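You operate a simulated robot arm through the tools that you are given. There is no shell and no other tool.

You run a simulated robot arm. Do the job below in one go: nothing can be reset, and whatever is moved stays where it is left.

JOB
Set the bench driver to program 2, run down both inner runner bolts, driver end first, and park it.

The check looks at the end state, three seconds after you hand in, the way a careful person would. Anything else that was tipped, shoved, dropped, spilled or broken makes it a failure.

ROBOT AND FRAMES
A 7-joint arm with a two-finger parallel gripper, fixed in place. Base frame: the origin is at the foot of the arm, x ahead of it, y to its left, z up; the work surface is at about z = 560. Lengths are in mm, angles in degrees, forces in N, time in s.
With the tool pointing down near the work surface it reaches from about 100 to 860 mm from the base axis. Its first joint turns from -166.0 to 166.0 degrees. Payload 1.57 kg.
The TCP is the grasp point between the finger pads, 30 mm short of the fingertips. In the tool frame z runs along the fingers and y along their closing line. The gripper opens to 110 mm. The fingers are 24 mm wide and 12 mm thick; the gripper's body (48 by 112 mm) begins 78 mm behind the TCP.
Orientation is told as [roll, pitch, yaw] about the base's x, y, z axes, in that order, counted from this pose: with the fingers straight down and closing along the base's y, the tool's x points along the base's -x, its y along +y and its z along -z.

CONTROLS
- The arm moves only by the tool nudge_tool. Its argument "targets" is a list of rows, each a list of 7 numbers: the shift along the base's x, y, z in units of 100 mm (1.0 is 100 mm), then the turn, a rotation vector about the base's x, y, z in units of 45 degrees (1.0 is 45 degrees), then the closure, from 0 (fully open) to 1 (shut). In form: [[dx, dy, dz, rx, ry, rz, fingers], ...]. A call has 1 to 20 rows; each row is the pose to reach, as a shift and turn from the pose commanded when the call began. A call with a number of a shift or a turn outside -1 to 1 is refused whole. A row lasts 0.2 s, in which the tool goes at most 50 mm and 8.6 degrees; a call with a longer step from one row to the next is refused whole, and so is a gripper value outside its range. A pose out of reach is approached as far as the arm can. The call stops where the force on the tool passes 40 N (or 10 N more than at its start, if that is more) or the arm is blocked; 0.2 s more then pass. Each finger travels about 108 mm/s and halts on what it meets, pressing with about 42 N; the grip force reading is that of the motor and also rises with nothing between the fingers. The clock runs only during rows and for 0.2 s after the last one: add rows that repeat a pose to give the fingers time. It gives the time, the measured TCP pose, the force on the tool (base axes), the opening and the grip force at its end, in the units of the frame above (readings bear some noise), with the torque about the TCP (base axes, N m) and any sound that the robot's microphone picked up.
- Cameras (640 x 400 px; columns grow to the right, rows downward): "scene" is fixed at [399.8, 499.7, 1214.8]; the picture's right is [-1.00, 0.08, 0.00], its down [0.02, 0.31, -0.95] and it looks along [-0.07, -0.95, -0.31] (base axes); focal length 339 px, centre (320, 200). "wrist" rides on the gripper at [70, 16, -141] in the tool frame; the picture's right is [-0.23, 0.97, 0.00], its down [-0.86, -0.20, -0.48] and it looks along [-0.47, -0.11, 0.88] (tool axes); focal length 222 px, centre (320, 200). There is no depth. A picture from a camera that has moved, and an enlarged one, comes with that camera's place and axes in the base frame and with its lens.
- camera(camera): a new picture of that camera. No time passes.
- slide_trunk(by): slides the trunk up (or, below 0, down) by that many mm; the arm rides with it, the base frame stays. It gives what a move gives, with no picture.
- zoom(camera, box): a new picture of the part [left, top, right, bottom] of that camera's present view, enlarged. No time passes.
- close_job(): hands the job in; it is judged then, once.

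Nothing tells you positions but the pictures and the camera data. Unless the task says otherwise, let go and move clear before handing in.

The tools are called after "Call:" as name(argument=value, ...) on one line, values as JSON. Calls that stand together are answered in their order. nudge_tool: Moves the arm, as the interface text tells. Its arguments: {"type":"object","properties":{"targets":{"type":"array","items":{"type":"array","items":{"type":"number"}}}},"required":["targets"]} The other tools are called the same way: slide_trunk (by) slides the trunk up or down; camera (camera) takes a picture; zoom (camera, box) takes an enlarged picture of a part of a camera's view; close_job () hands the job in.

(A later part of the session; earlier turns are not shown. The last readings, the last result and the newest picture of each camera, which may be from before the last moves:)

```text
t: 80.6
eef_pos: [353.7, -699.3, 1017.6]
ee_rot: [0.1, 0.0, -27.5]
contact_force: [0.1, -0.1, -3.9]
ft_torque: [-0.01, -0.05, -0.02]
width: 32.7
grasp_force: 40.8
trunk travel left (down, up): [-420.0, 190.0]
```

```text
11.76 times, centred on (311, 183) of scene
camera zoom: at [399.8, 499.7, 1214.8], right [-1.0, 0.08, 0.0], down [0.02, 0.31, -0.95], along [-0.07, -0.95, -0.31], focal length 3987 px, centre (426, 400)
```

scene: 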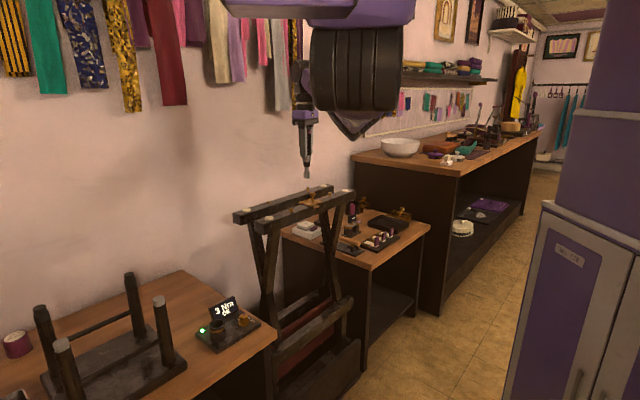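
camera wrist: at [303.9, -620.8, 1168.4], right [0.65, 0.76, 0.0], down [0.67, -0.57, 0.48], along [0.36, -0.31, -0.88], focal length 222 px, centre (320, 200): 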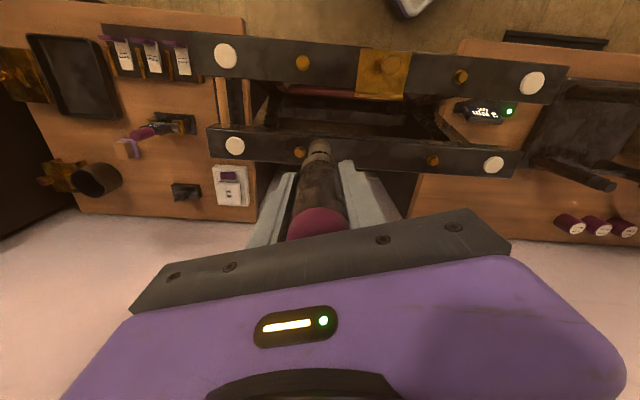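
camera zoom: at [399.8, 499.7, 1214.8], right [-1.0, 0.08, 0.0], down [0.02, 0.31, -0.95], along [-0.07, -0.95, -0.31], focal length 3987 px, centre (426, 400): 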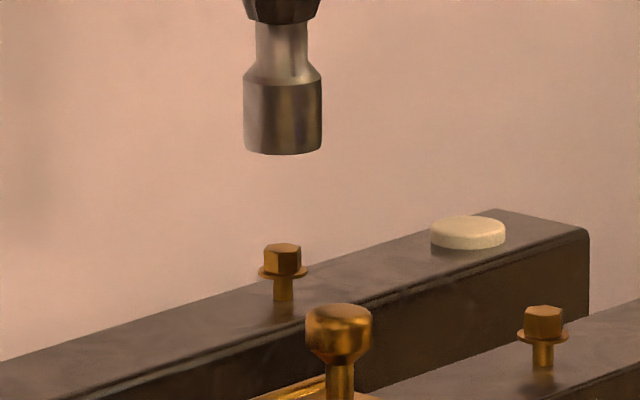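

x is aligned by the scene view. To check y, I'll rotate to yaw 0, where the wrist camera sees y sideways.

Call:
nudge_tool(targets=[[0, 0, 0, 0, 0, 0.16, 0.95], [0, 0, 0, 0, 0, 0.32, 0.95], [0, 0, 0, 0, 0, 0.48, 0.95], [0, 0, 0, 0, 0, 0.611, 0.95], [0, 0, 0, 0, 0, 0.611, 0.95]])

Call:
zoom(camera="wrist", box=[290, 110, 350, 170])

Call:
zoom(camera="scene", box=[294, 166, 328, 200])

```text
t: 81.8
eef_pos: [354.5, -699.4, 1017.6]
ee_rot: [0.1, 0.0, 0.0]
contact_force: [-0.3, 0.2, -3.8]
ft_torque: [-0.01, 0.01, 0.0]
width: 32.8
grasp_force: 40.6
trunk travel left (down, up): [-420.0, 190.0]
```

```text
6.67 times, centred on (320, 140) of wrist
camera zoom: at [283.9, -682.2, 1158.5], right [0.23, 0.97, 0.0], down [0.86, -0.2, 0.48], along [0.47, -0.11, -0.88], focal length 1481 px, centre (320, 600)
```

zoom: 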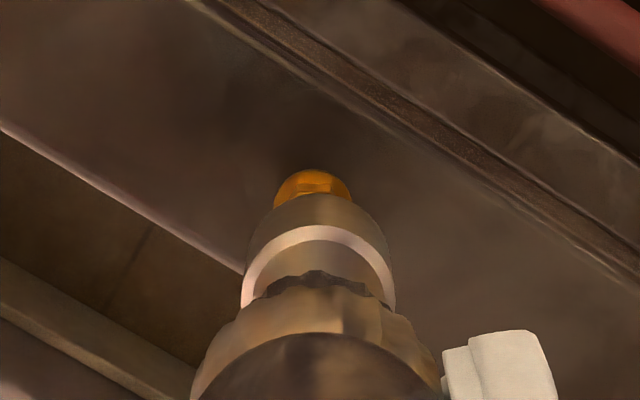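

```text
11.76 times, centred on (311, 183) of scene
camera zoom: at [399.8, 499.7, 1214.8], right [-1.0, 0.08, 0.0], down [0.02, 0.31, -0.95], along [-0.07, -0.95, -0.31], focal length 3987 px, centre (426, 400)
```

zoom: 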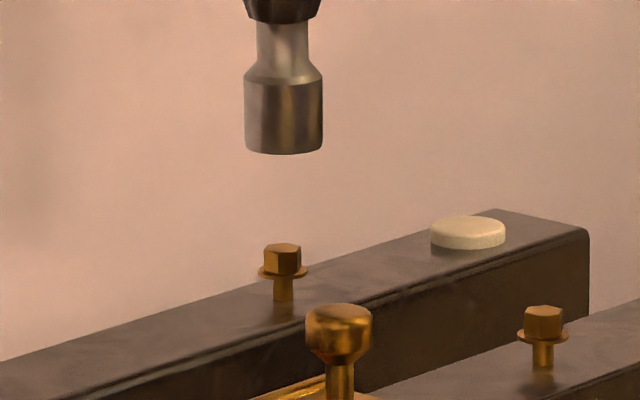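

The bolt appears about 1.4 mm further in -y. I'll correct and re-check at the same height.

Call:
nudge_tool(targets=[[0.004, -0.014, 0, 0, 0, 0, 0.95], [0.004, -0.014, 0, 0, 0, 0, 0.95]])

Call:
zoom(camera="wrist", box=[290, 110, 350, 170])

Call:
zoom(camera="scene", box=[294, 166, 328, 200])

```text
t: 82.4
eef_pos: [354.4, -699.9, 1017.8]
ee_rot: [0.2, 0.0, 0.0]
contact_force: [0.0, -0.6, -4.1]
ft_torque: [-0.03, 0.01, 0.02]
width: 32.8
grasp_force: 40.6
trunk travel left (down, up): [-420.0, 190.0]
```

```text
6.67 times, centred on (320, 140) of wrist
camera zoom: at [284.4, -683.6, 1158.6], right [0.23, 0.97, 0.0], down [0.85, -0.2, 0.48], along [0.47, -0.11, -0.88], focal length 1481 px, centre (320, 600)
```

zoom: 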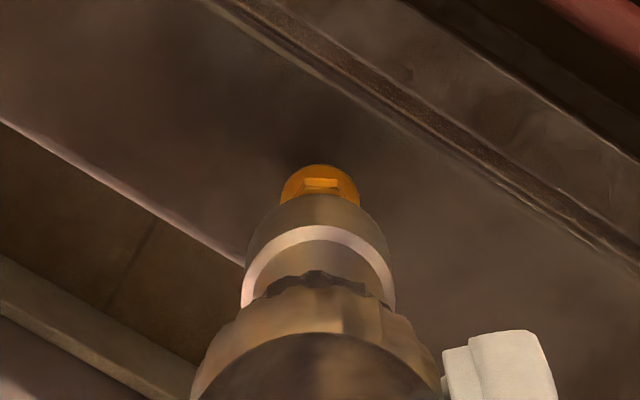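

```text
11.76 times, centred on (311, 183) of scene
camera zoom: at [399.8, 499.7, 1214.8], right [-1.0, 0.08, 0.0], down [0.02, 0.31, -0.95], along [-0.07, -0.95, -0.31], focal length 3987 px, centre (426, 400)
```

zoom: 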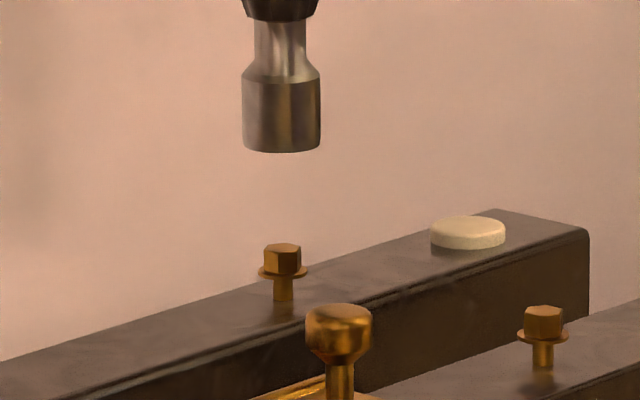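

Both views now show it aligned. I'll lower to just above the head.

Call:
nudge_tool(targets=[[0, 0, -0.1, 0, 0, 0, 0.95], [0, 0, -0.2, 0, 0, 0, 0.95], [0, 0, -0.29, 0, 0, 0, 0.95], [0, 0, -0.29, 0, 0, 0, 0.95]])

Call:
zoom(camera="scene", box=[296, 176, 326, 206])

Call:
zoom(camera="wrist", box=[290, 110, 350, 170])

```text
t: 83.4
eef_pos: [354.2, -701.1, 988.9]
ee_rot: [0.2, 0.1, 0.0]
contact_force: [-1.0, 0.3, -3.4]
ft_torque: [-0.02, 0.01, 0.0]
width: 32.6
grasp_force: 41.1
trunk travel left (down, up): [-420.0, 190.0]
```

```text
13.33 times, centred on (311, 191) of scene
camera zoom: at [399.8, 499.7, 1214.8], right [-1.0, 0.08, 0.0], down [0.02, 0.31, -0.95], along [-0.07, -0.95, -0.31], focal length 4519 px, centre (440, 320)
```

zoom: 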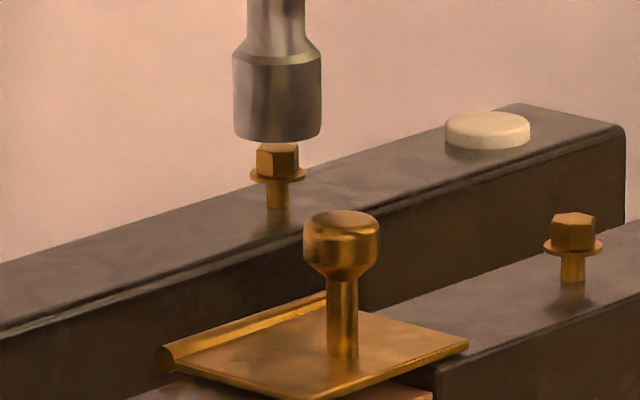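

```text
6.67 times, centred on (320, 140) of wrist
camera zoom: at [284.5, -683.9, 1129.7], right [0.23, 0.97, 0.0], down [0.85, -0.2, 0.48], along [0.47, -0.11, -0.88], focal length 1481 px, centre (320, 600)
```

zoom: 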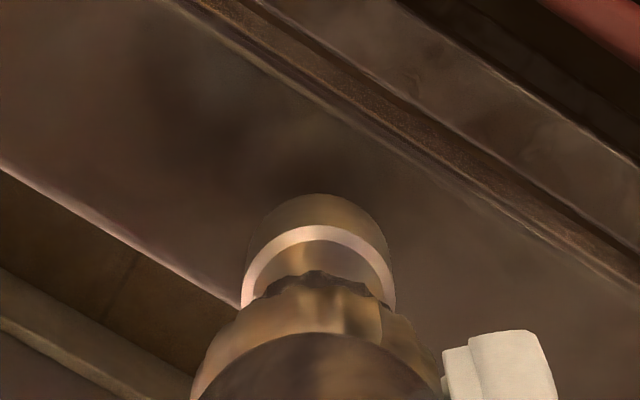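

Aligned over the second bolt. I'll lower slowly onto it.

Call:
nudge_tool(targets=[[0, 0, -0.015, 0, 0, 0, 0.95], [0, 0, -0.03, 0, 0, 0, 0.95], [0, 0, -0.045, 0, 0, 0, 0.95], [0, 0, -0.06, 0, 0, 0, 0.95], [0, 0, -0.075, 0, 0, 0, 0.95], [0, 0, -0.075, 0, 0, 0, 0.95]])

Call:
zoom(camera="scene", box=[296, 176, 326, 206])

Call:
zoom(camera="scene", box=[200, 290, 260, 340])

```text
t: 84.8
eef_pos: [354.9, -701.3, 980.6]
ee_rot: [0.1, 0.0, 0.0]
contact_force: [-0.3, -0.5, -3.0]
ft_torque: [-0.01, 0.01, -0.03]
width: 32.7
grasp_force: 40.3
trunk travel left (down, up): [-420.0, 190.0]
```

```text
13.33 times, centred on (311, 191) of scene
camera zoom: at [399.8, 499.7, 1214.8], right [-1.0, 0.08, 0.0], down [0.02, 0.31, -0.95], along [-0.07, -0.95, -0.31], focal length 4519 px, centre (440, 320)
```

zoom: 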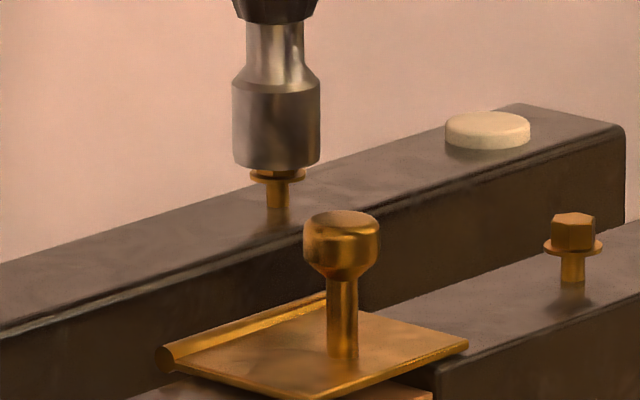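

```text
8.00 times, centred on (230, 315) of scene
camera zoom: at [399.8, 499.7, 1214.8], right [-1.0, 0.08, 0.0], down [0.02, 0.31, -0.95], along [-0.07, -0.95, -0.31], focal length 2711 px, centre (1040, -720)
```

zoom: 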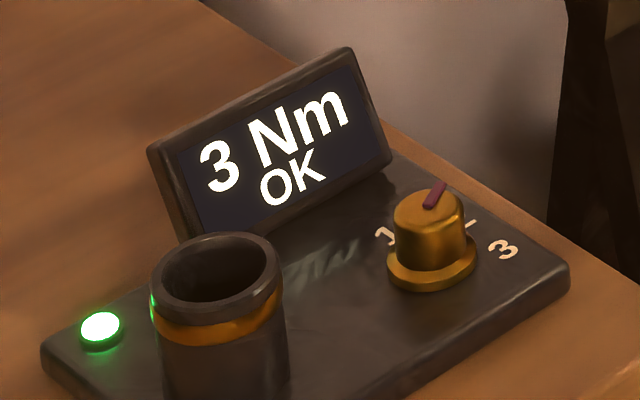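

The head is inside the socket with no side load. I'll continue down gently.

Call:
nudge_tool(targets=[[0, 0, -0.01, 0, 0, 0, 0.95], [0, 0, -0.02, 0, 0, 0, 0.95], [0, 0, -0.03, 0, 0, 0, 0.95], [0, 0, -0.04, 0, 0, 0, 0.95], [0, 0, -0.05, 0, 0, 0, 0.95]])

Call:
zoom(camera="scene", box=[296, 176, 326, 206])

Call:
zoom(camera="scene", box=[200, 290, 260, 340])

```text
t: 86.0
eef_pos: [355.0, -700.1, 975.4]
ee_rot: [0.2, 0.0, 0.0]
contact_force: [-0.6, 0.2, -3.0]
ft_torque: [0.01, -0.03, 0.01]
width: 32.4
grasp_force: 41.2
trunk travel left (down, up): [-420.0, 190.0]
```

```text
13.33 times, centred on (311, 191) of scene
camera zoom: at [399.8, 499.7, 1214.8], right [-1.0, 0.08, 0.0], down [0.02, 0.31, -0.95], along [-0.07, -0.95, -0.31], focal length 4519 px, centre (440, 320)
```

zoom: 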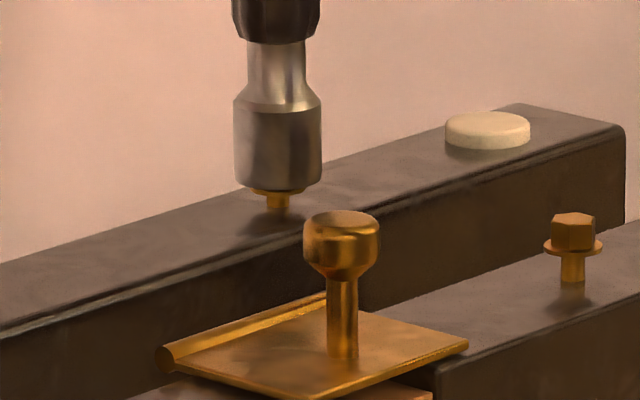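

```text
8.00 times, centred on (230, 315) of scene
camera zoom: at [399.8, 499.7, 1214.8], right [-1.0, 0.08, 0.0], down [0.02, 0.31, -0.95], along [-0.07, -0.95, -0.31], focal length 2711 px, centre (1040, -720)
```

zoom: 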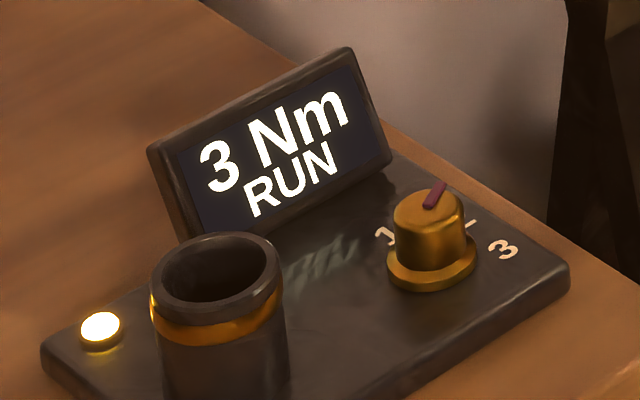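

It's running on the second bolt. I'll follow it down at the same gentle pace as before.

Call:
nudge_tool(targets=[[0, 0, -0.01, 0, 0, 0, 0.95], [0, 0, -0.02, 0, 0, 0, 0.95], [0, 0, -0.03, 0, 0, 0, 0.95], [0, 0, -0.035, 0, 0, 0, 0.95], [0, 0, -0.04, 0, 0, 0, 0.95], [0, 0, -0.04, 0, 0, 0, 0.95]])

Call:
zoom(camera="scene", box=[296, 176, 326, 206])

Call:
zoom(camera="scene", box=[200, 290, 260, 340])

```text
t: 87.4
eef_pos: [353.5, -699.7, 971.7]
ee_rot: [0.2, 0.0, 0.0]
contact_force: [0.1, -0.4, -3.2]
ft_torque: [0.02, 0.01, 0.02]
width: 32.6
grasp_force: 41.1
trunk travel left (down, up): [-420.0, 190.0]
```

```text
13.33 times, centred on (311, 191) of scene
camera zoom: at [399.8, 499.7, 1214.8], right [-1.0, 0.08, 0.0], down [0.02, 0.31, -0.95], along [-0.07, -0.95, -0.31], focal length 4519 px, centre (440, 320)
```

zoom: 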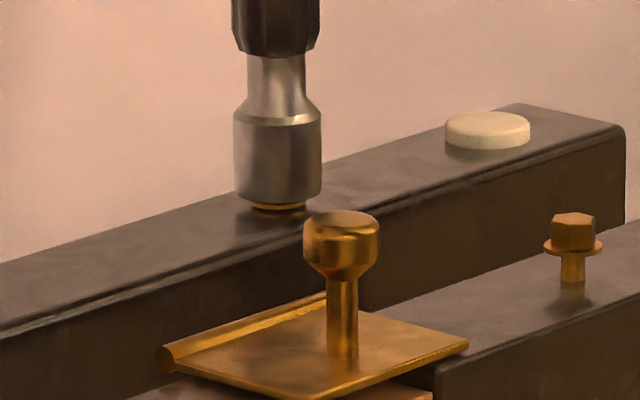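

```text
8.00 times, centred on (230, 315) of scene
camera zoom: at [399.8, 499.7, 1214.8], right [-1.0, 0.08, 0.0], down [0.02, 0.31, -0.95], along [-0.07, -0.95, -0.31], focal length 2711 px, centre (1040, -720)
```

zoom: 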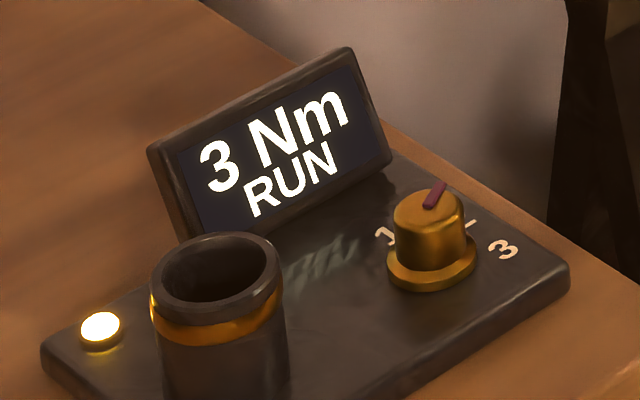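

Call:
nudge_tool(targets=[[0, 0, -0.007, 0, 0, 0, 0.95], [0, 0, -0.013, 0, 0, 0, 0.95], [0, 0, -0.018, 0, 0, 0, 0.95], [0, 0, -0.018, 0, 0, 0, 0.95], [0, 0, -0.018, 0, 0, 0, 0.95], [0, 0, -0.018, 0, 0, 0, 0.95], [0, 0, -0.018, 0, 0, 0, 0.95], [0, 0, -0.018, 0, 0, 0, 0.95]])

Call:
zoom(camera="scene", box=[296, 176, 326, 206])

Call:
zoom(camera="scene", box=[200, 290, 260, 340])

```text
t: 89.2
eef_pos: [355.0, -700.4, 971.1]
ee_rot: [0.0, 0.0, 0.0]
contact_force: [-2.4, 1.0, 9.9]
ft_torque: [0.09, 0.21, 0.01]
width: 32.6
grasp_force: 41.2
trunk travel left (down, up): [-420.0, 190.0]
```

```text
13.33 times, centred on (311, 191) of scene
camera zoom: at [399.8, 499.7, 1214.8], right [-1.0, 0.08, 0.0], down [0.02, 0.31, -0.95], along [-0.07, -0.95, -0.31], focal length 4519 px, centre (440, 320)
```

zoom: 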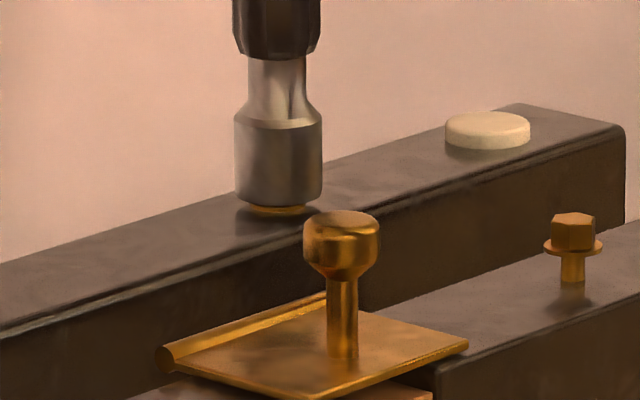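

```text
8.00 times, centred on (230, 315) of scene
camera zoom: at [399.8, 499.7, 1214.8], right [-1.0, 0.08, 0.0], down [0.02, 0.31, -0.95], along [-0.07, -0.95, -0.31], focal length 2711 px, centre (1040, -720)
```

zoom: 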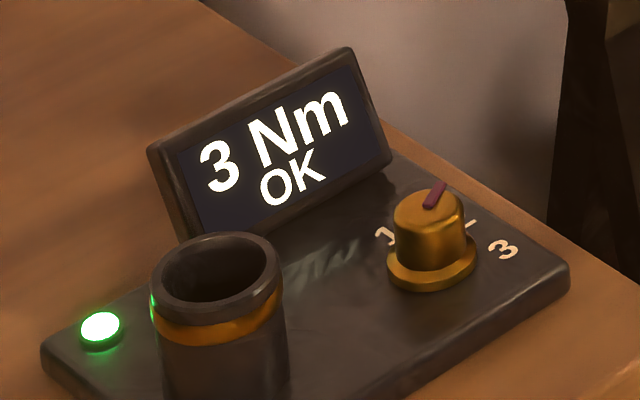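

"3 Nm OK" again, so both inner-runner bolts are done. I'll lift straight off and check that the bolt is seated.

Call:
nudge_tool(targets=[[0, 0, 0.1, 0, 0, 0, 0.95], [0, 0, 0.25, 0, 0, 0, 0.95], [0, 0.02, 0.5, 0, 0, 0, 0.95], [0, 0.05, 0.75, 0, 0, 0, 0.95], [0, 0.1, 1.0, 0, 0, 0, 0.95]])

Call:
zoom(camera="scene", box=[296, 176, 326, 206])

Call:
camera(camera="scene")

```text
t: 90.4
eef_pos: [354.5, -689.9, 1069.3]
ee_rot: [0.2, 0.0, 0.1]
contact_force: [-0.4, 0.4, -3.7]
ft_torque: [0.01, 0.01, 0.0]
width: 32.4
grasp_force: 40.8
trunk travel left (down, up): [-420.0, 190.0]
```

```text
13.33 times, centred on (311, 191) of scene
camera zoom: at [399.8, 499.7, 1214.8], right [-1.0, 0.08, 0.0], down [0.02, 0.31, -0.95], along [-0.07, -0.95, -0.31], focal length 4519 px, centre (440, 320)
```

zoom: 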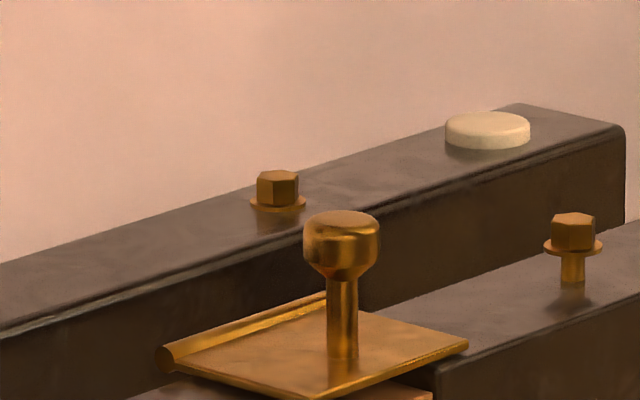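

```text
taken
```

scene: 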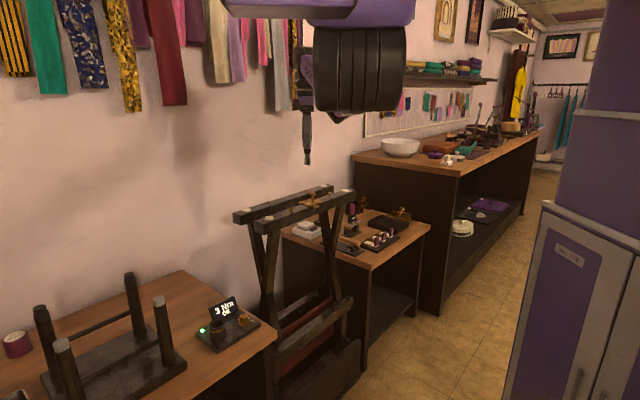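

The second bolt is seated. I'll raise the trunk again for elbow clearance and head back toward the dock along the earlier route.

Call:
slide_trunk(by=190)

Call:
nudge_tool(targets=[[0.2, 0.2, 0, 0, 0, 0.1, 0.95], [0.4, 0.4, -0.1, 0, 0, 0.25, 0.95], [0.6, 0.6, -0.2, 0, 0, 0.4, 0.95], [0.8, 0.8, -0.4, 0, 0, 0.55, 0.95], [1.0, 1.0, -0.6, 0, 0, 0.7, 0.95]])

Call:
camera(camera="scene")

```text
t: 92.5
eef_pos: [355.7, -690.0, 1259.0]
ee_rot: [0.1, 0.1, 0.1]
contact_force: [0.2, 0.4, -3.3]
ft_torque: [-0.05, 0.01, 0.02]
width: 32.7
grasp_force: 40.7
trunk travel left (down, up): [-610.0, 0.0]
```

```text
t: 93.7
eef_pos: [454.9, -590.5, 1198.2]
ee_rot: [0.1, 0.1, 31.6]
contact_force: [-0.5, -0.4, -2.2]
ft_torque: [0.01, 0.02, 0.02]
width: 32.7
grasp_force: 40.5
trunk travel left (down, up): [-610.0, 0.0]
```

```text
taken
```

scene: 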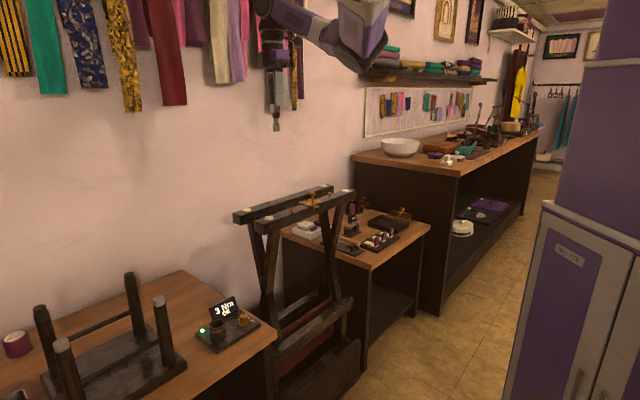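

Call:
nudge_tool(targets=[[0.25, 0.15, -0.1, 0, 0, 0.1, 0.95], [0.5, 0.3, -0.2, 0, 0, 0.2, 0.95], [0.75, 0.45, -0.3, 0, 0, 0.298, 0.95], [1.0, 0.6, -0.4, 0, 0, 0.298, 0.95]])

Call:
nudge_tool(targets=[[0.3, 0.3, -0.2, 0, 0, 0, 0.95], [0.6, 0.6, -0.4, 0, 0, 0, 0.95], [0.8, 0.9, -0.6, 0, 0, 0, 0.95], [0.9, 1.0, -0.7, 0, 0, 0, 0.95]])

Call:
camera(camera="scene")

```text
t: 94.7
eef_pos: [555.2, -529.6, 1160.3]
ee_rot: [0.0, -0.1, 44.9]
contact_force: [-0.7, 0.2, -3.3]
ft_torque: [0.03, -0.06, -0.04]
width: 32.8
grasp_force: 41.2
trunk travel left (down, up): [-610.0, 0.0]
```

```text
t: 95.7
eef_pos: [646.1, -429.4, 1089.8]
ee_rot: [0.1, 0.0, 44.9]
contact_force: [-0.4, -0.1, -2.9]
ft_torque: [0.03, 0.02, -0.02]
width: 32.6
grasp_force: 41.2
trunk travel left (down, up): [-610.0, 0.0]
```

```text
taken
```

scene: 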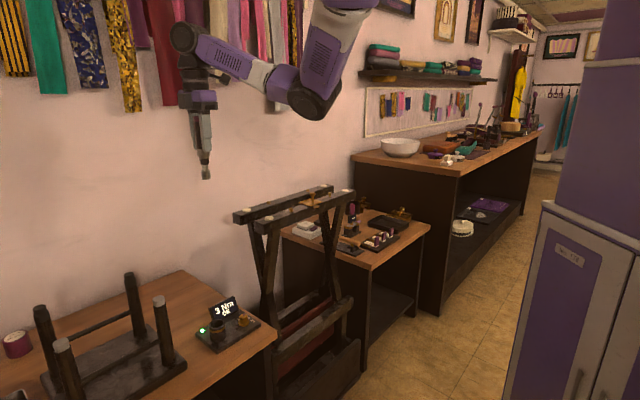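

The arm is back over the bench area with clear space. I'll descend along the outer column, then move in toward the dock.

Call:
nudge_tool(targets=[[0, 0.15, -0.2, 0, 0, 0, 0.95], [0, 0.3, -0.5, 0, 0, 0, 0.95], [0, 0.37, -0.8, 0, 0, 0, 0.95], [0, 0.37, -1.0, 0, 0, 0, 0.95]])

Call:
nudge_tool(targets=[[0, 0, -0.25, 0, 0, 0, 0.95], [0, 0, -0.5, 0, 0, 0, 0.95], [0, 0, -0.75, 0, 0, 0, 0.95], [0, 0, -0.9, 0, 0, 0, 0.95]])

Call:
camera(camera="scene")

```text
t: 96.7
eef_pos: [644.8, -392.1, 990.9]
ee_rot: [0.1, 0.0, 44.9]
contact_force: [-0.2, 0.2, -3.8]
ft_torque: [0.01, 0.01, 0.01]
width: 32.8
grasp_force: 40.9
trunk travel left (down, up): [-610.0, 0.0]
```

```text
t: 97.7
eef_pos: [645.1, -392.8, 900.8]
ee_rot: [0.1, 0.0, 44.9]
contact_force: [-0.6, -0.1, -2.8]
ft_torque: [-0.01, 0.0, 0.03]
width: 32.7
grasp_force: 40.6
trunk travel left (down, up): [-610.0, 0.0]
```

```text
taken
```

scene: 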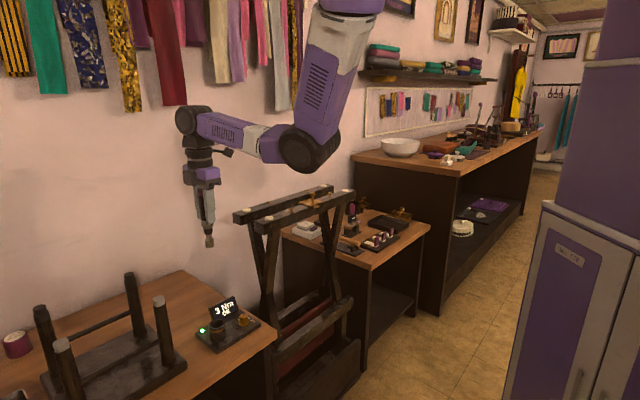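

Call:
nudge_tool(targets=[[-0.1, 0.35, -0.1, 0, 0, 0, 0.95], [-0.2, 0.7, -0.2, 0, 0, 0, 0.95], [-0.27, 1.0, -0.3, 0, 0, 0, 0.95], [-0.27, 1.0, -0.3, 0, 0, 0, 0.95]])

Call:
camera(camera="wrist")

Call:
camera(camera="scene")

```text
t: 98.7
eef_pos: [618.2, -294.0, 869.3]
ee_rot: [0.1, 0.0, 45.0]
contact_force: [0.3, 0.7, -4.4]
ft_torque: [-0.04, 0.0, 0.04]
width: 32.3
grasp_force: 40.8
trunk travel left (down, up): [-610.0, 0.0]
```

```text
taken
camera wrist: at [557.1, -330.4, 1010.7], right [-0.53, 0.85, 0.0], down [0.75, 0.46, 0.48], along [0.41, 0.25, -0.88], focal length 222 px, centre (320, 200)
```

wrist: 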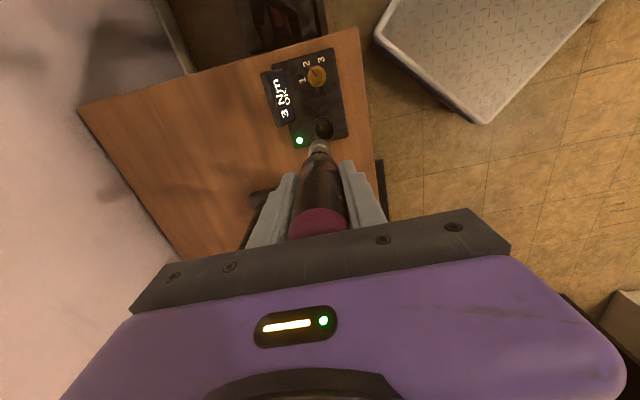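

```text
taken
```

scene: 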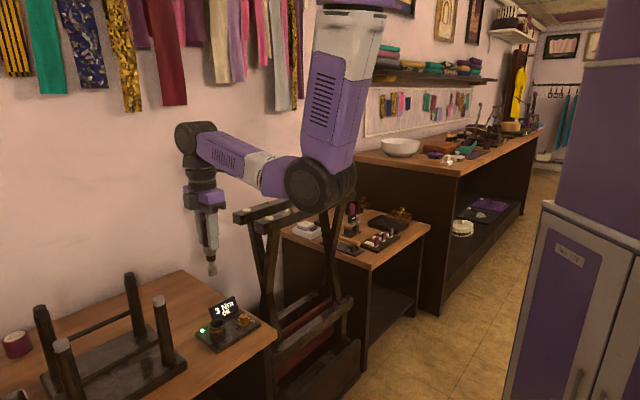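

I'll use the camera pose recorded when the driver was docked as the reference, align to it, and come down to just above the cup.

Call:
nudge_tool(targets=[[-0.007, 0.114, -0.1, 0, 0, 0, 0.95], [-0.007, 0.114, -0.3, 0, 0, 0, 0.95], [-0.007, 0.114, -0.55, 0, 0, 0, 0.95], [-0.007, 0.114, -0.8, 0, 0, 0, 0.95], [-0.007, 0.114, -1.0, 0, 0, 0, 0.95], [-0.007, 0.114, -1.0, 0, 0, 0, 0.95]])

Call:
zoom(camera="wrist", box=[280, 110, 360, 180])

Call:
zoom(camera="scene", box=[180, 230, 260, 350])

Call:
camera(camera="scene")

```text
t: 100.1
eef_pos: [616.2, -283.2, 770.2]
ee_rot: [0.2, 0.0, 44.8]
contact_force: [-0.4, -0.5, -3.2]
ft_torque: [0.01, 0.0, -0.01]
width: 32.7
grasp_force: 40.9
trunk travel left (down, up): [-610.0, 0.0]
```

```text
5.71 times, centred on (320, 145) of wrist
camera zoom: at [555.0, -320.0, 911.1], right [-0.53, 0.85, 0.0], down [0.75, 0.46, 0.48], along [0.41, 0.25, -0.88], focal length 1269 px, centre (320, 514)
```

zoom: 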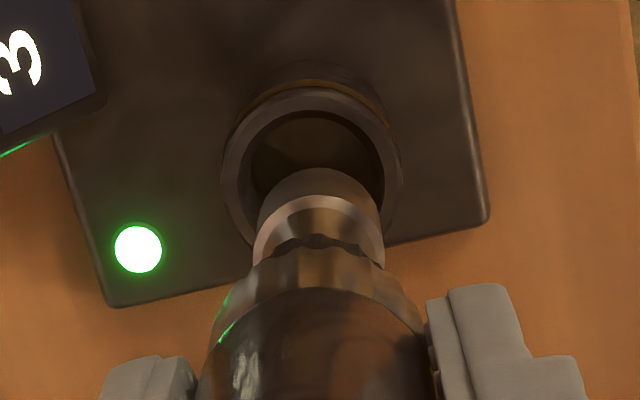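

```text
3.33 times, centred on (220, 290) of scene
camera zoom: at [399.8, 499.7, 1214.8], right [-1.0, 0.08, 0.0], down [0.02, 0.31, -0.95], along [-0.07, -0.95, -0.31], focal length 1130 px, centre (653, -100)
```

zoom: 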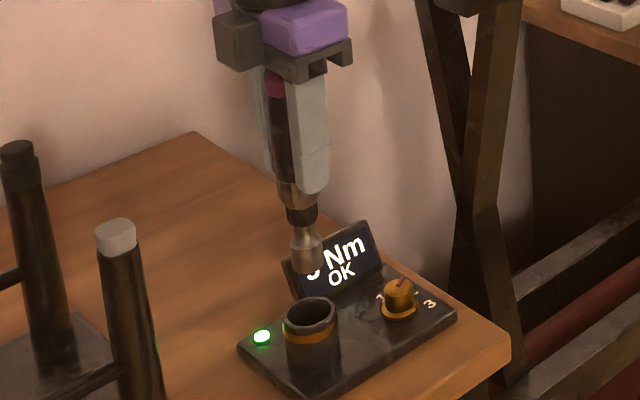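

```text
taken
```

scene: 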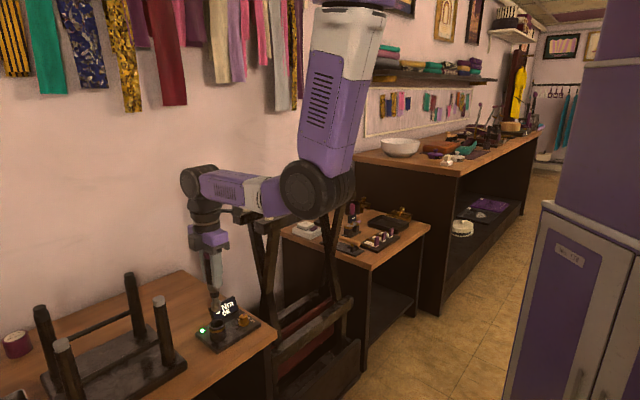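

I'll make a fine correction of about 2 mm toward the recorded docked position, then lower to just above the rim and check again.

Call:
nudge_tool(targets=[[0.018, 0.011, 0, 0, 0, 0, 0.95], [0.018, 0.011, -0.15, 0, 0, 0, 0.95], [0.018, 0.011, -0.3, 0, 0, 0, 0.95], [0.018, 0.011, -0.38, 0, 0, 0, 0.95], [0.018, 0.011, -0.38, 0, 0, 0, 0.95]])

Call:
zoom(camera="wrist", box=[280, 110, 360, 180])

Call:
zoom(camera="scene", box=[195, 290, 240, 350])

```text
t: 101.3
eef_pos: [619.3, -280.6, 731.9]
ee_rot: [0.0, 0.0, 45.0]
contact_force: [0.8, 0.6, -4.0]
ft_torque: [-0.02, -0.01, 0.03]
width: 32.6
grasp_force: 40.6
trunk travel left (down, up): [-610.0, 0.0]
```

```text
5.71 times, centred on (320, 145) of wrist
camera zoom: at [558.0, -317.9, 872.8], right [-0.53, 0.85, 0.0], down [0.75, 0.46, 0.48], along [0.41, 0.25, -0.88], focal length 1269 px, centre (320, 514)
```

zoom: 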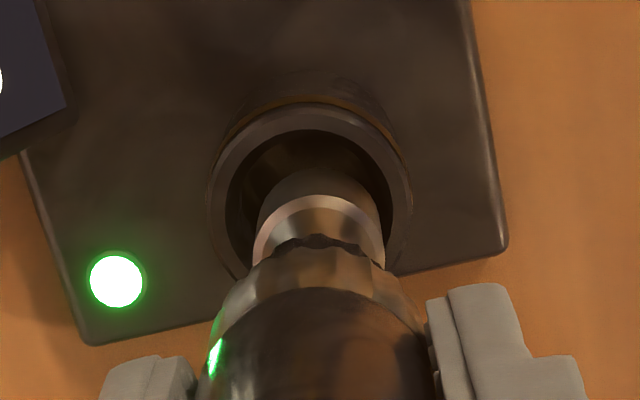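

```text
6.67 times, centred on (218, 320) of scene
camera zoom: at [399.8, 499.7, 1214.8], right [-1.0, 0.08, 0.0], down [0.02, 0.31, -0.95], along [-0.07, -0.95, -0.31], focal length 2260 px, centre (1003, -600)
```

zoom: 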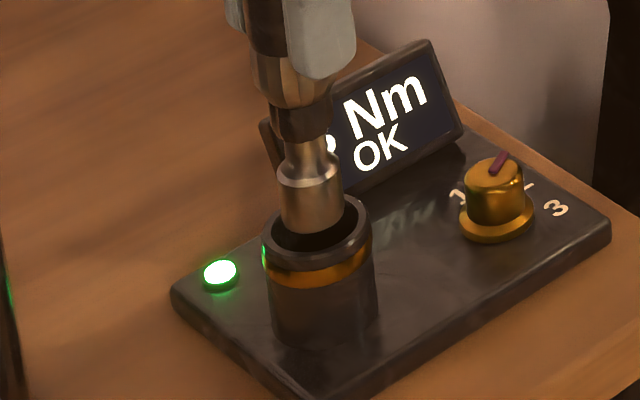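

I overshot slightly, and the cup is about 1.5 mm back in -x/-y. I'll correct and lower gently into the cup.

Call:
nudge_tool(targets=[[-0.014, -0.009, 0, 0, 0, 0, 0.95], [-0.014, -0.009, -0.06, 0, 0, 0, 0.95], [-0.014, -0.009, -0.12, 0, 0, 0, 0.95], [-0.014, -0.009, -0.18, 0, 0, 0, 0.95], [-0.014, -0.009, -0.18, 0, 0, 0, 0.95]])

Call:
zoom(camera="wrist", box=[280, 110, 360, 180])

Call:
zoom(camera="scene", box=[195, 290, 240, 350])

```text
t: 102.5
eef_pos: [617.3, -282.6, 713.8]
ee_rot: [0.1, 0.0, 44.8]
contact_force: [-0.3, -0.3, -3.5]
ft_torque: [0.01, 0.01, 0.01]
width: 32.5
grasp_force: 40.9
trunk travel left (down, up): [-610.0, 0.0]
```

```text
5.71 times, centred on (320, 145) of wrist
camera zoom: at [557.0, -319.0, 855.3], right [-0.53, 0.85, 0.0], down [0.75, 0.46, 0.48], along [0.41, 0.25, -0.88], focal length 1269 px, centre (320, 514)
```

zoom: 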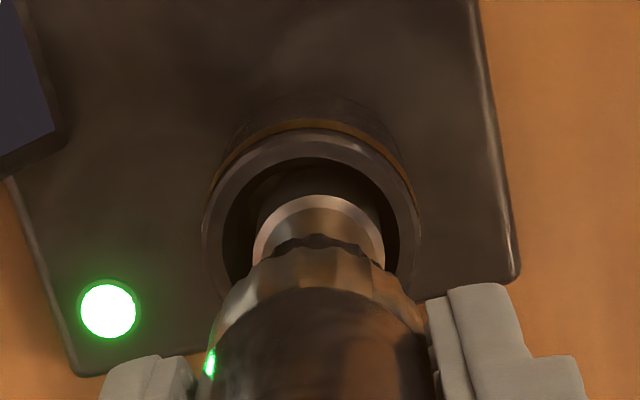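

```text
6.67 times, centred on (218, 320) of scene
camera zoom: at [399.8, 499.7, 1214.8], right [-1.0, 0.08, 0.0], down [0.02, 0.31, -0.95], along [-0.07, -0.95, -0.31], focal length 2260 px, centre (1003, -600)
```

zoom: 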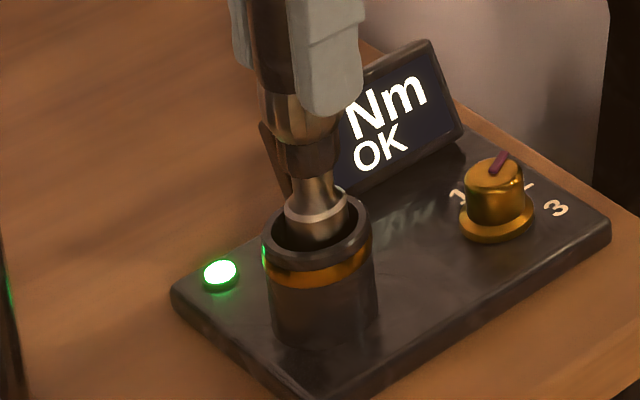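

The socket is entering the cup cleanly. I'll lower to the recorded docked height.

Call:
nudge_tool(targets=[[-0.004, 0, -0.06, 0, 0, 0, 0.95], [-0.004, 0, -0.12, 0, 0, 0, 0.95], [-0.004, 0, -0.18, 0, 0, 0, 0.95], [-0.004, 0, -0.24, 0, 0, 0, 0.95], [-0.004, 0, -0.29, 0, 0, 0, 0.95], [-0.004, 0, -0.3, 0, 0, 0, 0.95]])

Call:
zoom(camera="scene", box=[185, 250, 245, 350])

Call:
zoom(camera="wrist", box=[280, 110, 360, 180])

```text
t: 103.9
eef_pos: [617.4, -282.3, 682.4]
ee_rot: [0.1, 0.1, 44.9]
contact_force: [0.7, 0.2, -3.6]
ft_torque: [0.0, -0.01, 0.01]
width: 32.6
grasp_force: 40.7
trunk travel left (down, up): [-610.0, 0.0]
```

```text
4.00 times, centred on (215, 300) of scene
camera zoom: at [399.8, 499.7, 1214.8], right [-1.0, 0.08, 0.0], down [0.02, 0.31, -0.95], along [-0.07, -0.95, -0.31], focal length 1356 px, centre (740, -200)
```

zoom: 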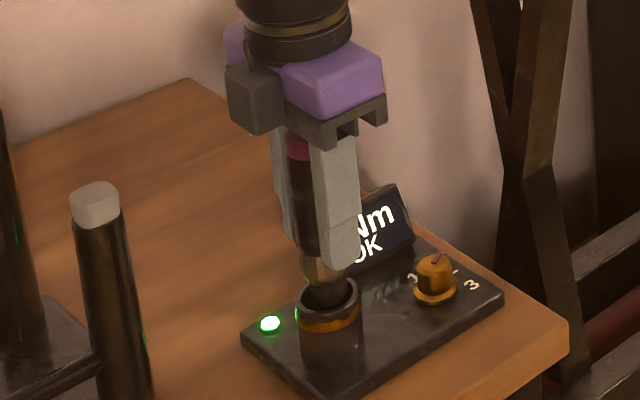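

```text
5.71 times, centred on (320, 145) of wrist
camera zoom: at [556.5, -319.0, 824.8], right [-0.53, 0.85, 0.0], down [0.75, 0.46, 0.48], along [0.41, 0.25, -0.88], focal length 1269 px, centre (320, 514)
```

zoom: 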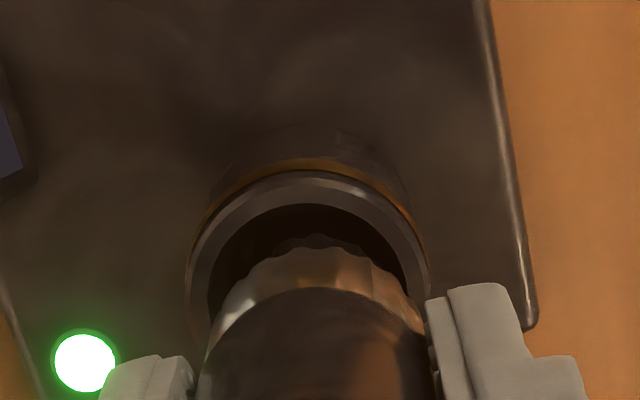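

About 1 mm above the docked height with no contact yet. I'll ease down until it bottoms.

Call:
nudge_tool(targets=[[0, 0, -0.005, 0, 0, 0, 0.95], [0, 0, -0.01, 0, 0, 0, 0.95], [0, 0, -0.015, 0, 0, 0, 0.95], [0, 0, -0.015, 0, 0, 0, 0.95]])

```text
t: 104.9
eef_pos: [617.0, -281.2, 681.9]
ee_rot: [0.2, 0.0, 44.9]
contact_force: [1.0, 0.0, -2.9]
ft_torque: [0.02, -0.13, 0.02]
width: 32.8
grasp_force: 40.8
trunk travel left (down, up): [-610.0, 0.0]
```

Call:
nudge_tool(targets=[[0, 0, -0.005, 0, 0, 0, 0.95], [0, 0, -0.01, 0, 0, 0, 0.95], [0, 0, -0.01, 0, 0, 0, 0.95]])

Call:
zoom(camera="scene", box=[185, 250, 245, 350])

```text
t: 105.7
eef_pos: [617.9, -282.0, 681.8]
ee_rot: [0.2, 0.0, 44.9]
contact_force: [0.7, -0.3, -3.2]
ft_torque: [-0.03, -0.04, -0.02]
width: 32.7
grasp_force: 41.0
trunk travel left (down, up): [-610.0, 0.0]
```

```text
4.00 times, centred on (215, 300) of scene
camera zoom: at [399.8, 499.7, 1214.8], right [-1.0, 0.08, 0.0], down [0.02, 0.31, -0.95], along [-0.07, -0.95, -0.31], focal length 1356 px, centre (740, -200)
```

zoom: 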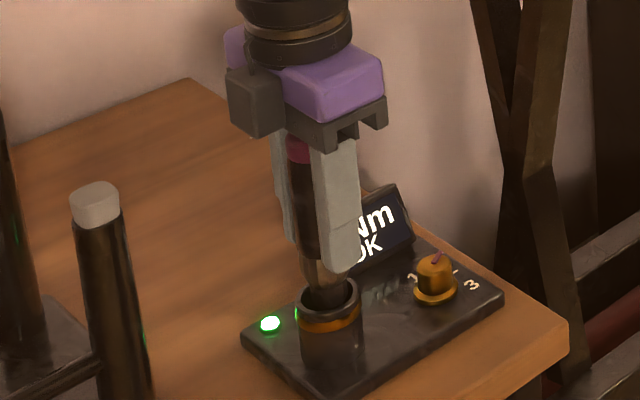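

Call:
nudge_tool(targets=[[0, 0, -0.007, 0, 0, 0, 0.95], [0, 0, -0.014, 0, 0, 0, 0.95], [0, 0, -0.02, 0, 0, 0, 0.95], [0, 0, -0.02, 0, 0, 0, 0.95]])

```text
t: 106.7
eef_pos: [617.7, -280.8, 681.3]
ee_rot: [0.0, -0.1, 44.9]
contact_force: [-7.6, 7.1, 35.1]
ft_torque: [0.81, 0.67, 0.02]
width: 32.6
grasp_force: 40.7
trunk travel left (down, up): [-610.0, 0.0]
```

It has bottomed in the cup. I'll ease back up slightly to take the load off before releasing.

Call:
nudge_tool(targets=[[0, 0, 0.01, 0, 0, 0, 0.95], [0, 0, 0.017, 0, 0, 0, 0.95], [0, 0, 0.017, 0, 0, 0, 0.95]])

```text
t: 107.5
eef_pos: [617.5, -282.2, 681.3]
ee_rot: [0.0, 0.0, 44.9]
contact_force: [-0.5, -2.8, 5.1]
ft_torque: [-0.3, -0.01, -0.01]
width: 32.4
grasp_force: 40.8
trunk travel left (down, up): [-610.0, 0.0]
```

The driver rests on the cup with a light load. I'll open the fingers and check that it stands.

Call:
nudge_tool(targets=[[0, 0, 0, 0, 0, 0, 0.66], [0, 0, 0, 0, 0, 0, 0.6], [0, 0, 0, 0, 0, 0, 0.45], [0, 0, 0, 0, 0, 0, 0.3], [0, 0, 0, 0, 0, 0, 0.3]])

Call:
zoom(camera="scene", box=[185, 250, 245, 350])

Call:
camera(camera="wrist")

```text
t: 108.7
eef_pos: [617.8, -281.7, 680.3]
ee_rot: [0.1, 0.0, 44.9]
contact_force: [-0.9, 0.8, -0.3]
ft_torque: [0.04, -0.02, 0.01]
width: 77.1
grasp_force: 0.1
trunk travel left (down, up): [-610.0, 0.0]
```

```text
4.00 times, centred on (215, 300) of scene
camera zoom: at [399.8, 499.7, 1214.8], right [-1.0, 0.08, 0.0], down [0.02, 0.31, -0.95], along [-0.07, -0.95, -0.31], focal length 1356 px, centre (740, -200)
```

zoom: 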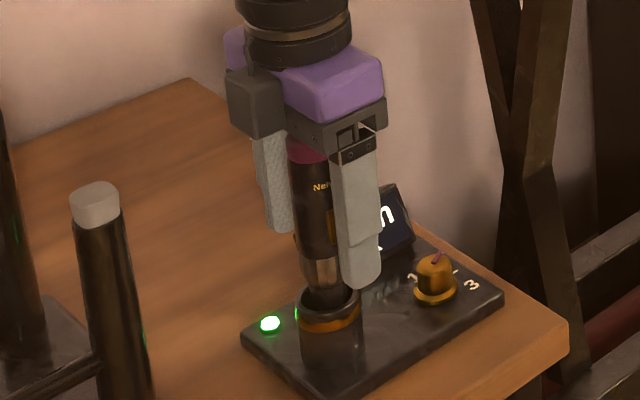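

```text
taken
camera wrist: at [556.4, -318.3, 822.2], right [-0.53, 0.85, 0.0], down [0.75, 0.46, 0.48], along [0.41, 0.25, -0.88], focal length 222 px, centre (320, 200)
```

wrist: 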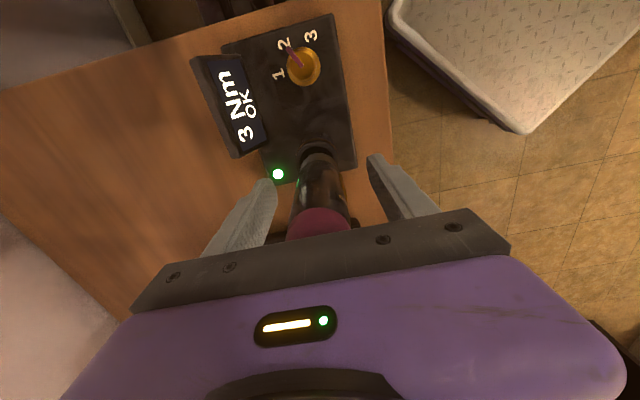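

The driver stands on its own in the dock. I'll withdraw straight up.

Call:
nudge_tool(targets=[[0, 0, 0.15, 0, 0, 0, 0.3], [0, 0, 0.35, 0, 0, 0, 0.3], [0, 0, 0.6, 0, 0, 0, 0.3], [0, 0, 0.8, 0, 0, 0, 0.3], [0, 0, 1.0, 0, 0, 0, 0.3]])

Call:
nudge_tool(targets=[[0, 0, 0.3, 0, 0, 0, 0.3], [0, 0, 0.6, 0, 0, 0, 0.3], [0, 0, 0.9, 0, 0, 0, 0.3]])

Call:
zoom(camera="scene", box=[180, 260, 270, 350])

Call:
camera(camera="scene")

Call:
camera(camera="wrist")

```text
t: 109.9
eef_pos: [618.0, -282.9, 781.8]
ee_rot: [0.0, -0.1, 44.9]
contact_force: [0.6, -0.3, 0.6]
ft_torque: [0.01, 0.0, -0.01]
width: 76.9
grasp_force: 0.1
trunk travel left (down, up): [-610.0, 0.0]
```

```text
t: 110.7
eef_pos: [618.2, -281.4, 871.4]
ee_rot: [0.0, 0.1, 44.9]
contact_force: [-0.4, -0.1, 0.2]
ft_torque: [-0.02, 0.0, -0.02]
width: 76.9
grasp_force: 0.0
trunk travel left (down, up): [-610.0, 0.0]
```

```text
4.44 times, centred on (225, 305) of scene
camera zoom: at [399.8, 499.7, 1214.8], right [-1.0, 0.08, 0.0], down [0.02, 0.31, -0.95], along [-0.07, -0.95, -0.31], focal length 1506 px, centre (742, -267)
```

zoom: 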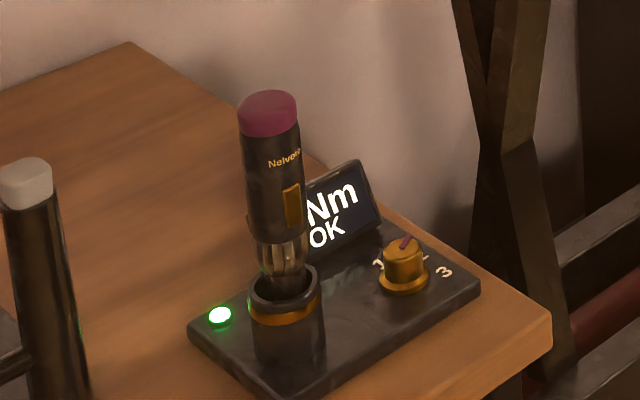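

```text
taken
```

scene: 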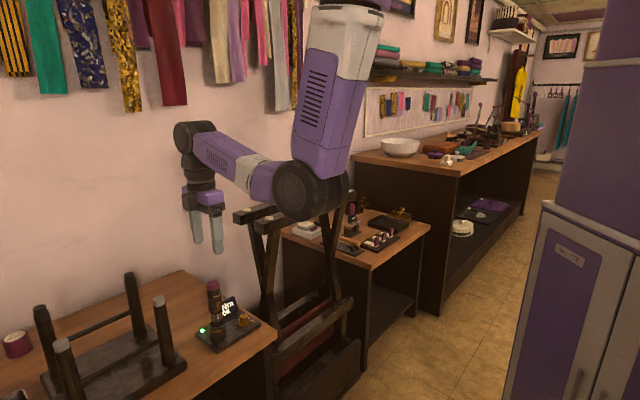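

```text
taken
camera wrist: at [556.4, -318.2, 1012.8], right [-0.53, 0.85, 0.0], down [0.75, 0.46, 0.48], along [0.41, 0.25, -0.88], focal length 222 px, centre (320, 200)
```

wrist: 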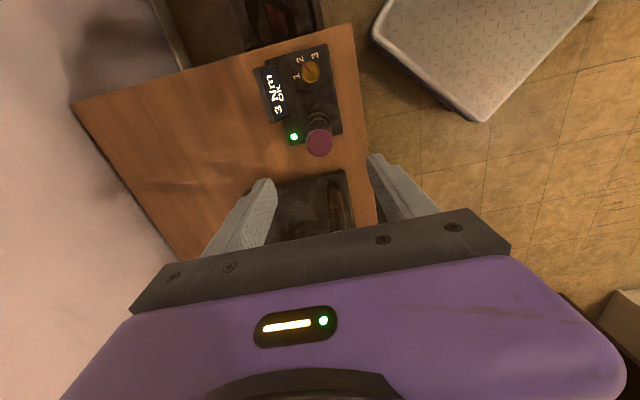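

The driver is back in the dock. I'll compare its seating with the original pictures using identical zooms.

Call:
zoom(camera="scene", box=[200, 300, 240, 350])

Call:
zoom(camera="scene", box=[200, 275, 232, 315])

Call:
zoom(camera="scene", box=[194, 274, 264, 354])

```text
8.00 times, centred on (220, 325) of scene
camera zoom: at [399.8, 499.7, 1214.8], right [-1.0, 0.08, 0.0], down [0.02, 0.31, -0.95], along [-0.07, -0.95, -0.31], focal length 2711 px, centre (1120, -800)
```

zoom: 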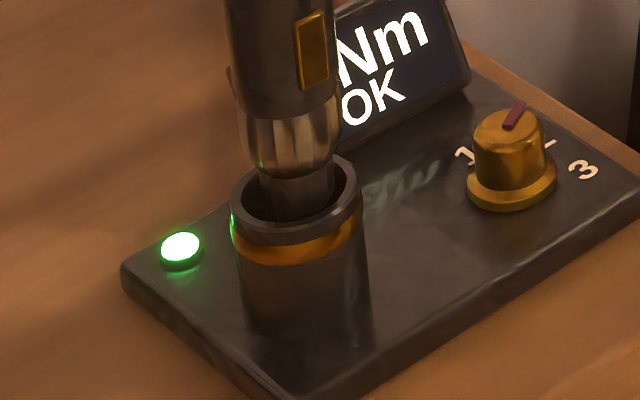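

```text
10.00 times, centred on (216, 295) of scene
camera zoom: at [399.8, 499.7, 1214.8], right [-1.0, 0.08, 0.0], down [0.02, 0.31, -0.95], along [-0.07, -0.95, -0.31], focal length 3389 px, centre (1360, -750)
```

zoom: 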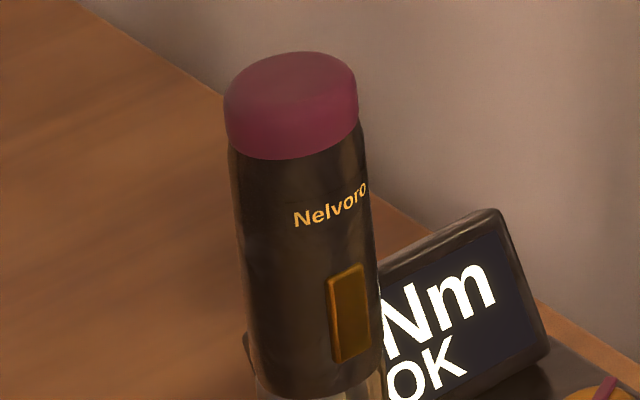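

```text
5.00 times, centred on (229, 314) of scene
camera zoom: at [399.8, 499.7, 1214.8], right [-1.0, 0.08, 0.0], down [0.02, 0.31, -0.95], along [-0.07, -0.95, -0.31], focal length 1695 px, centre (775, -370)
```

zoom: 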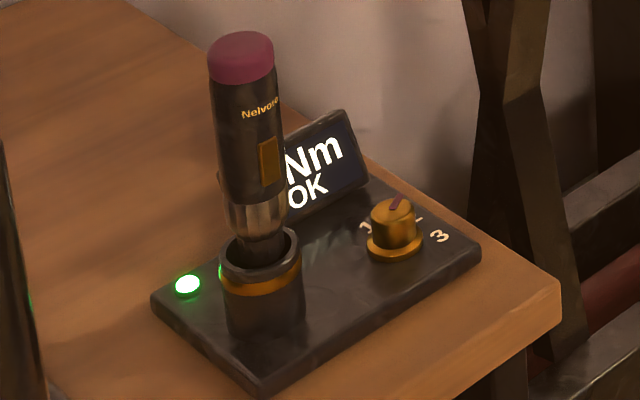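

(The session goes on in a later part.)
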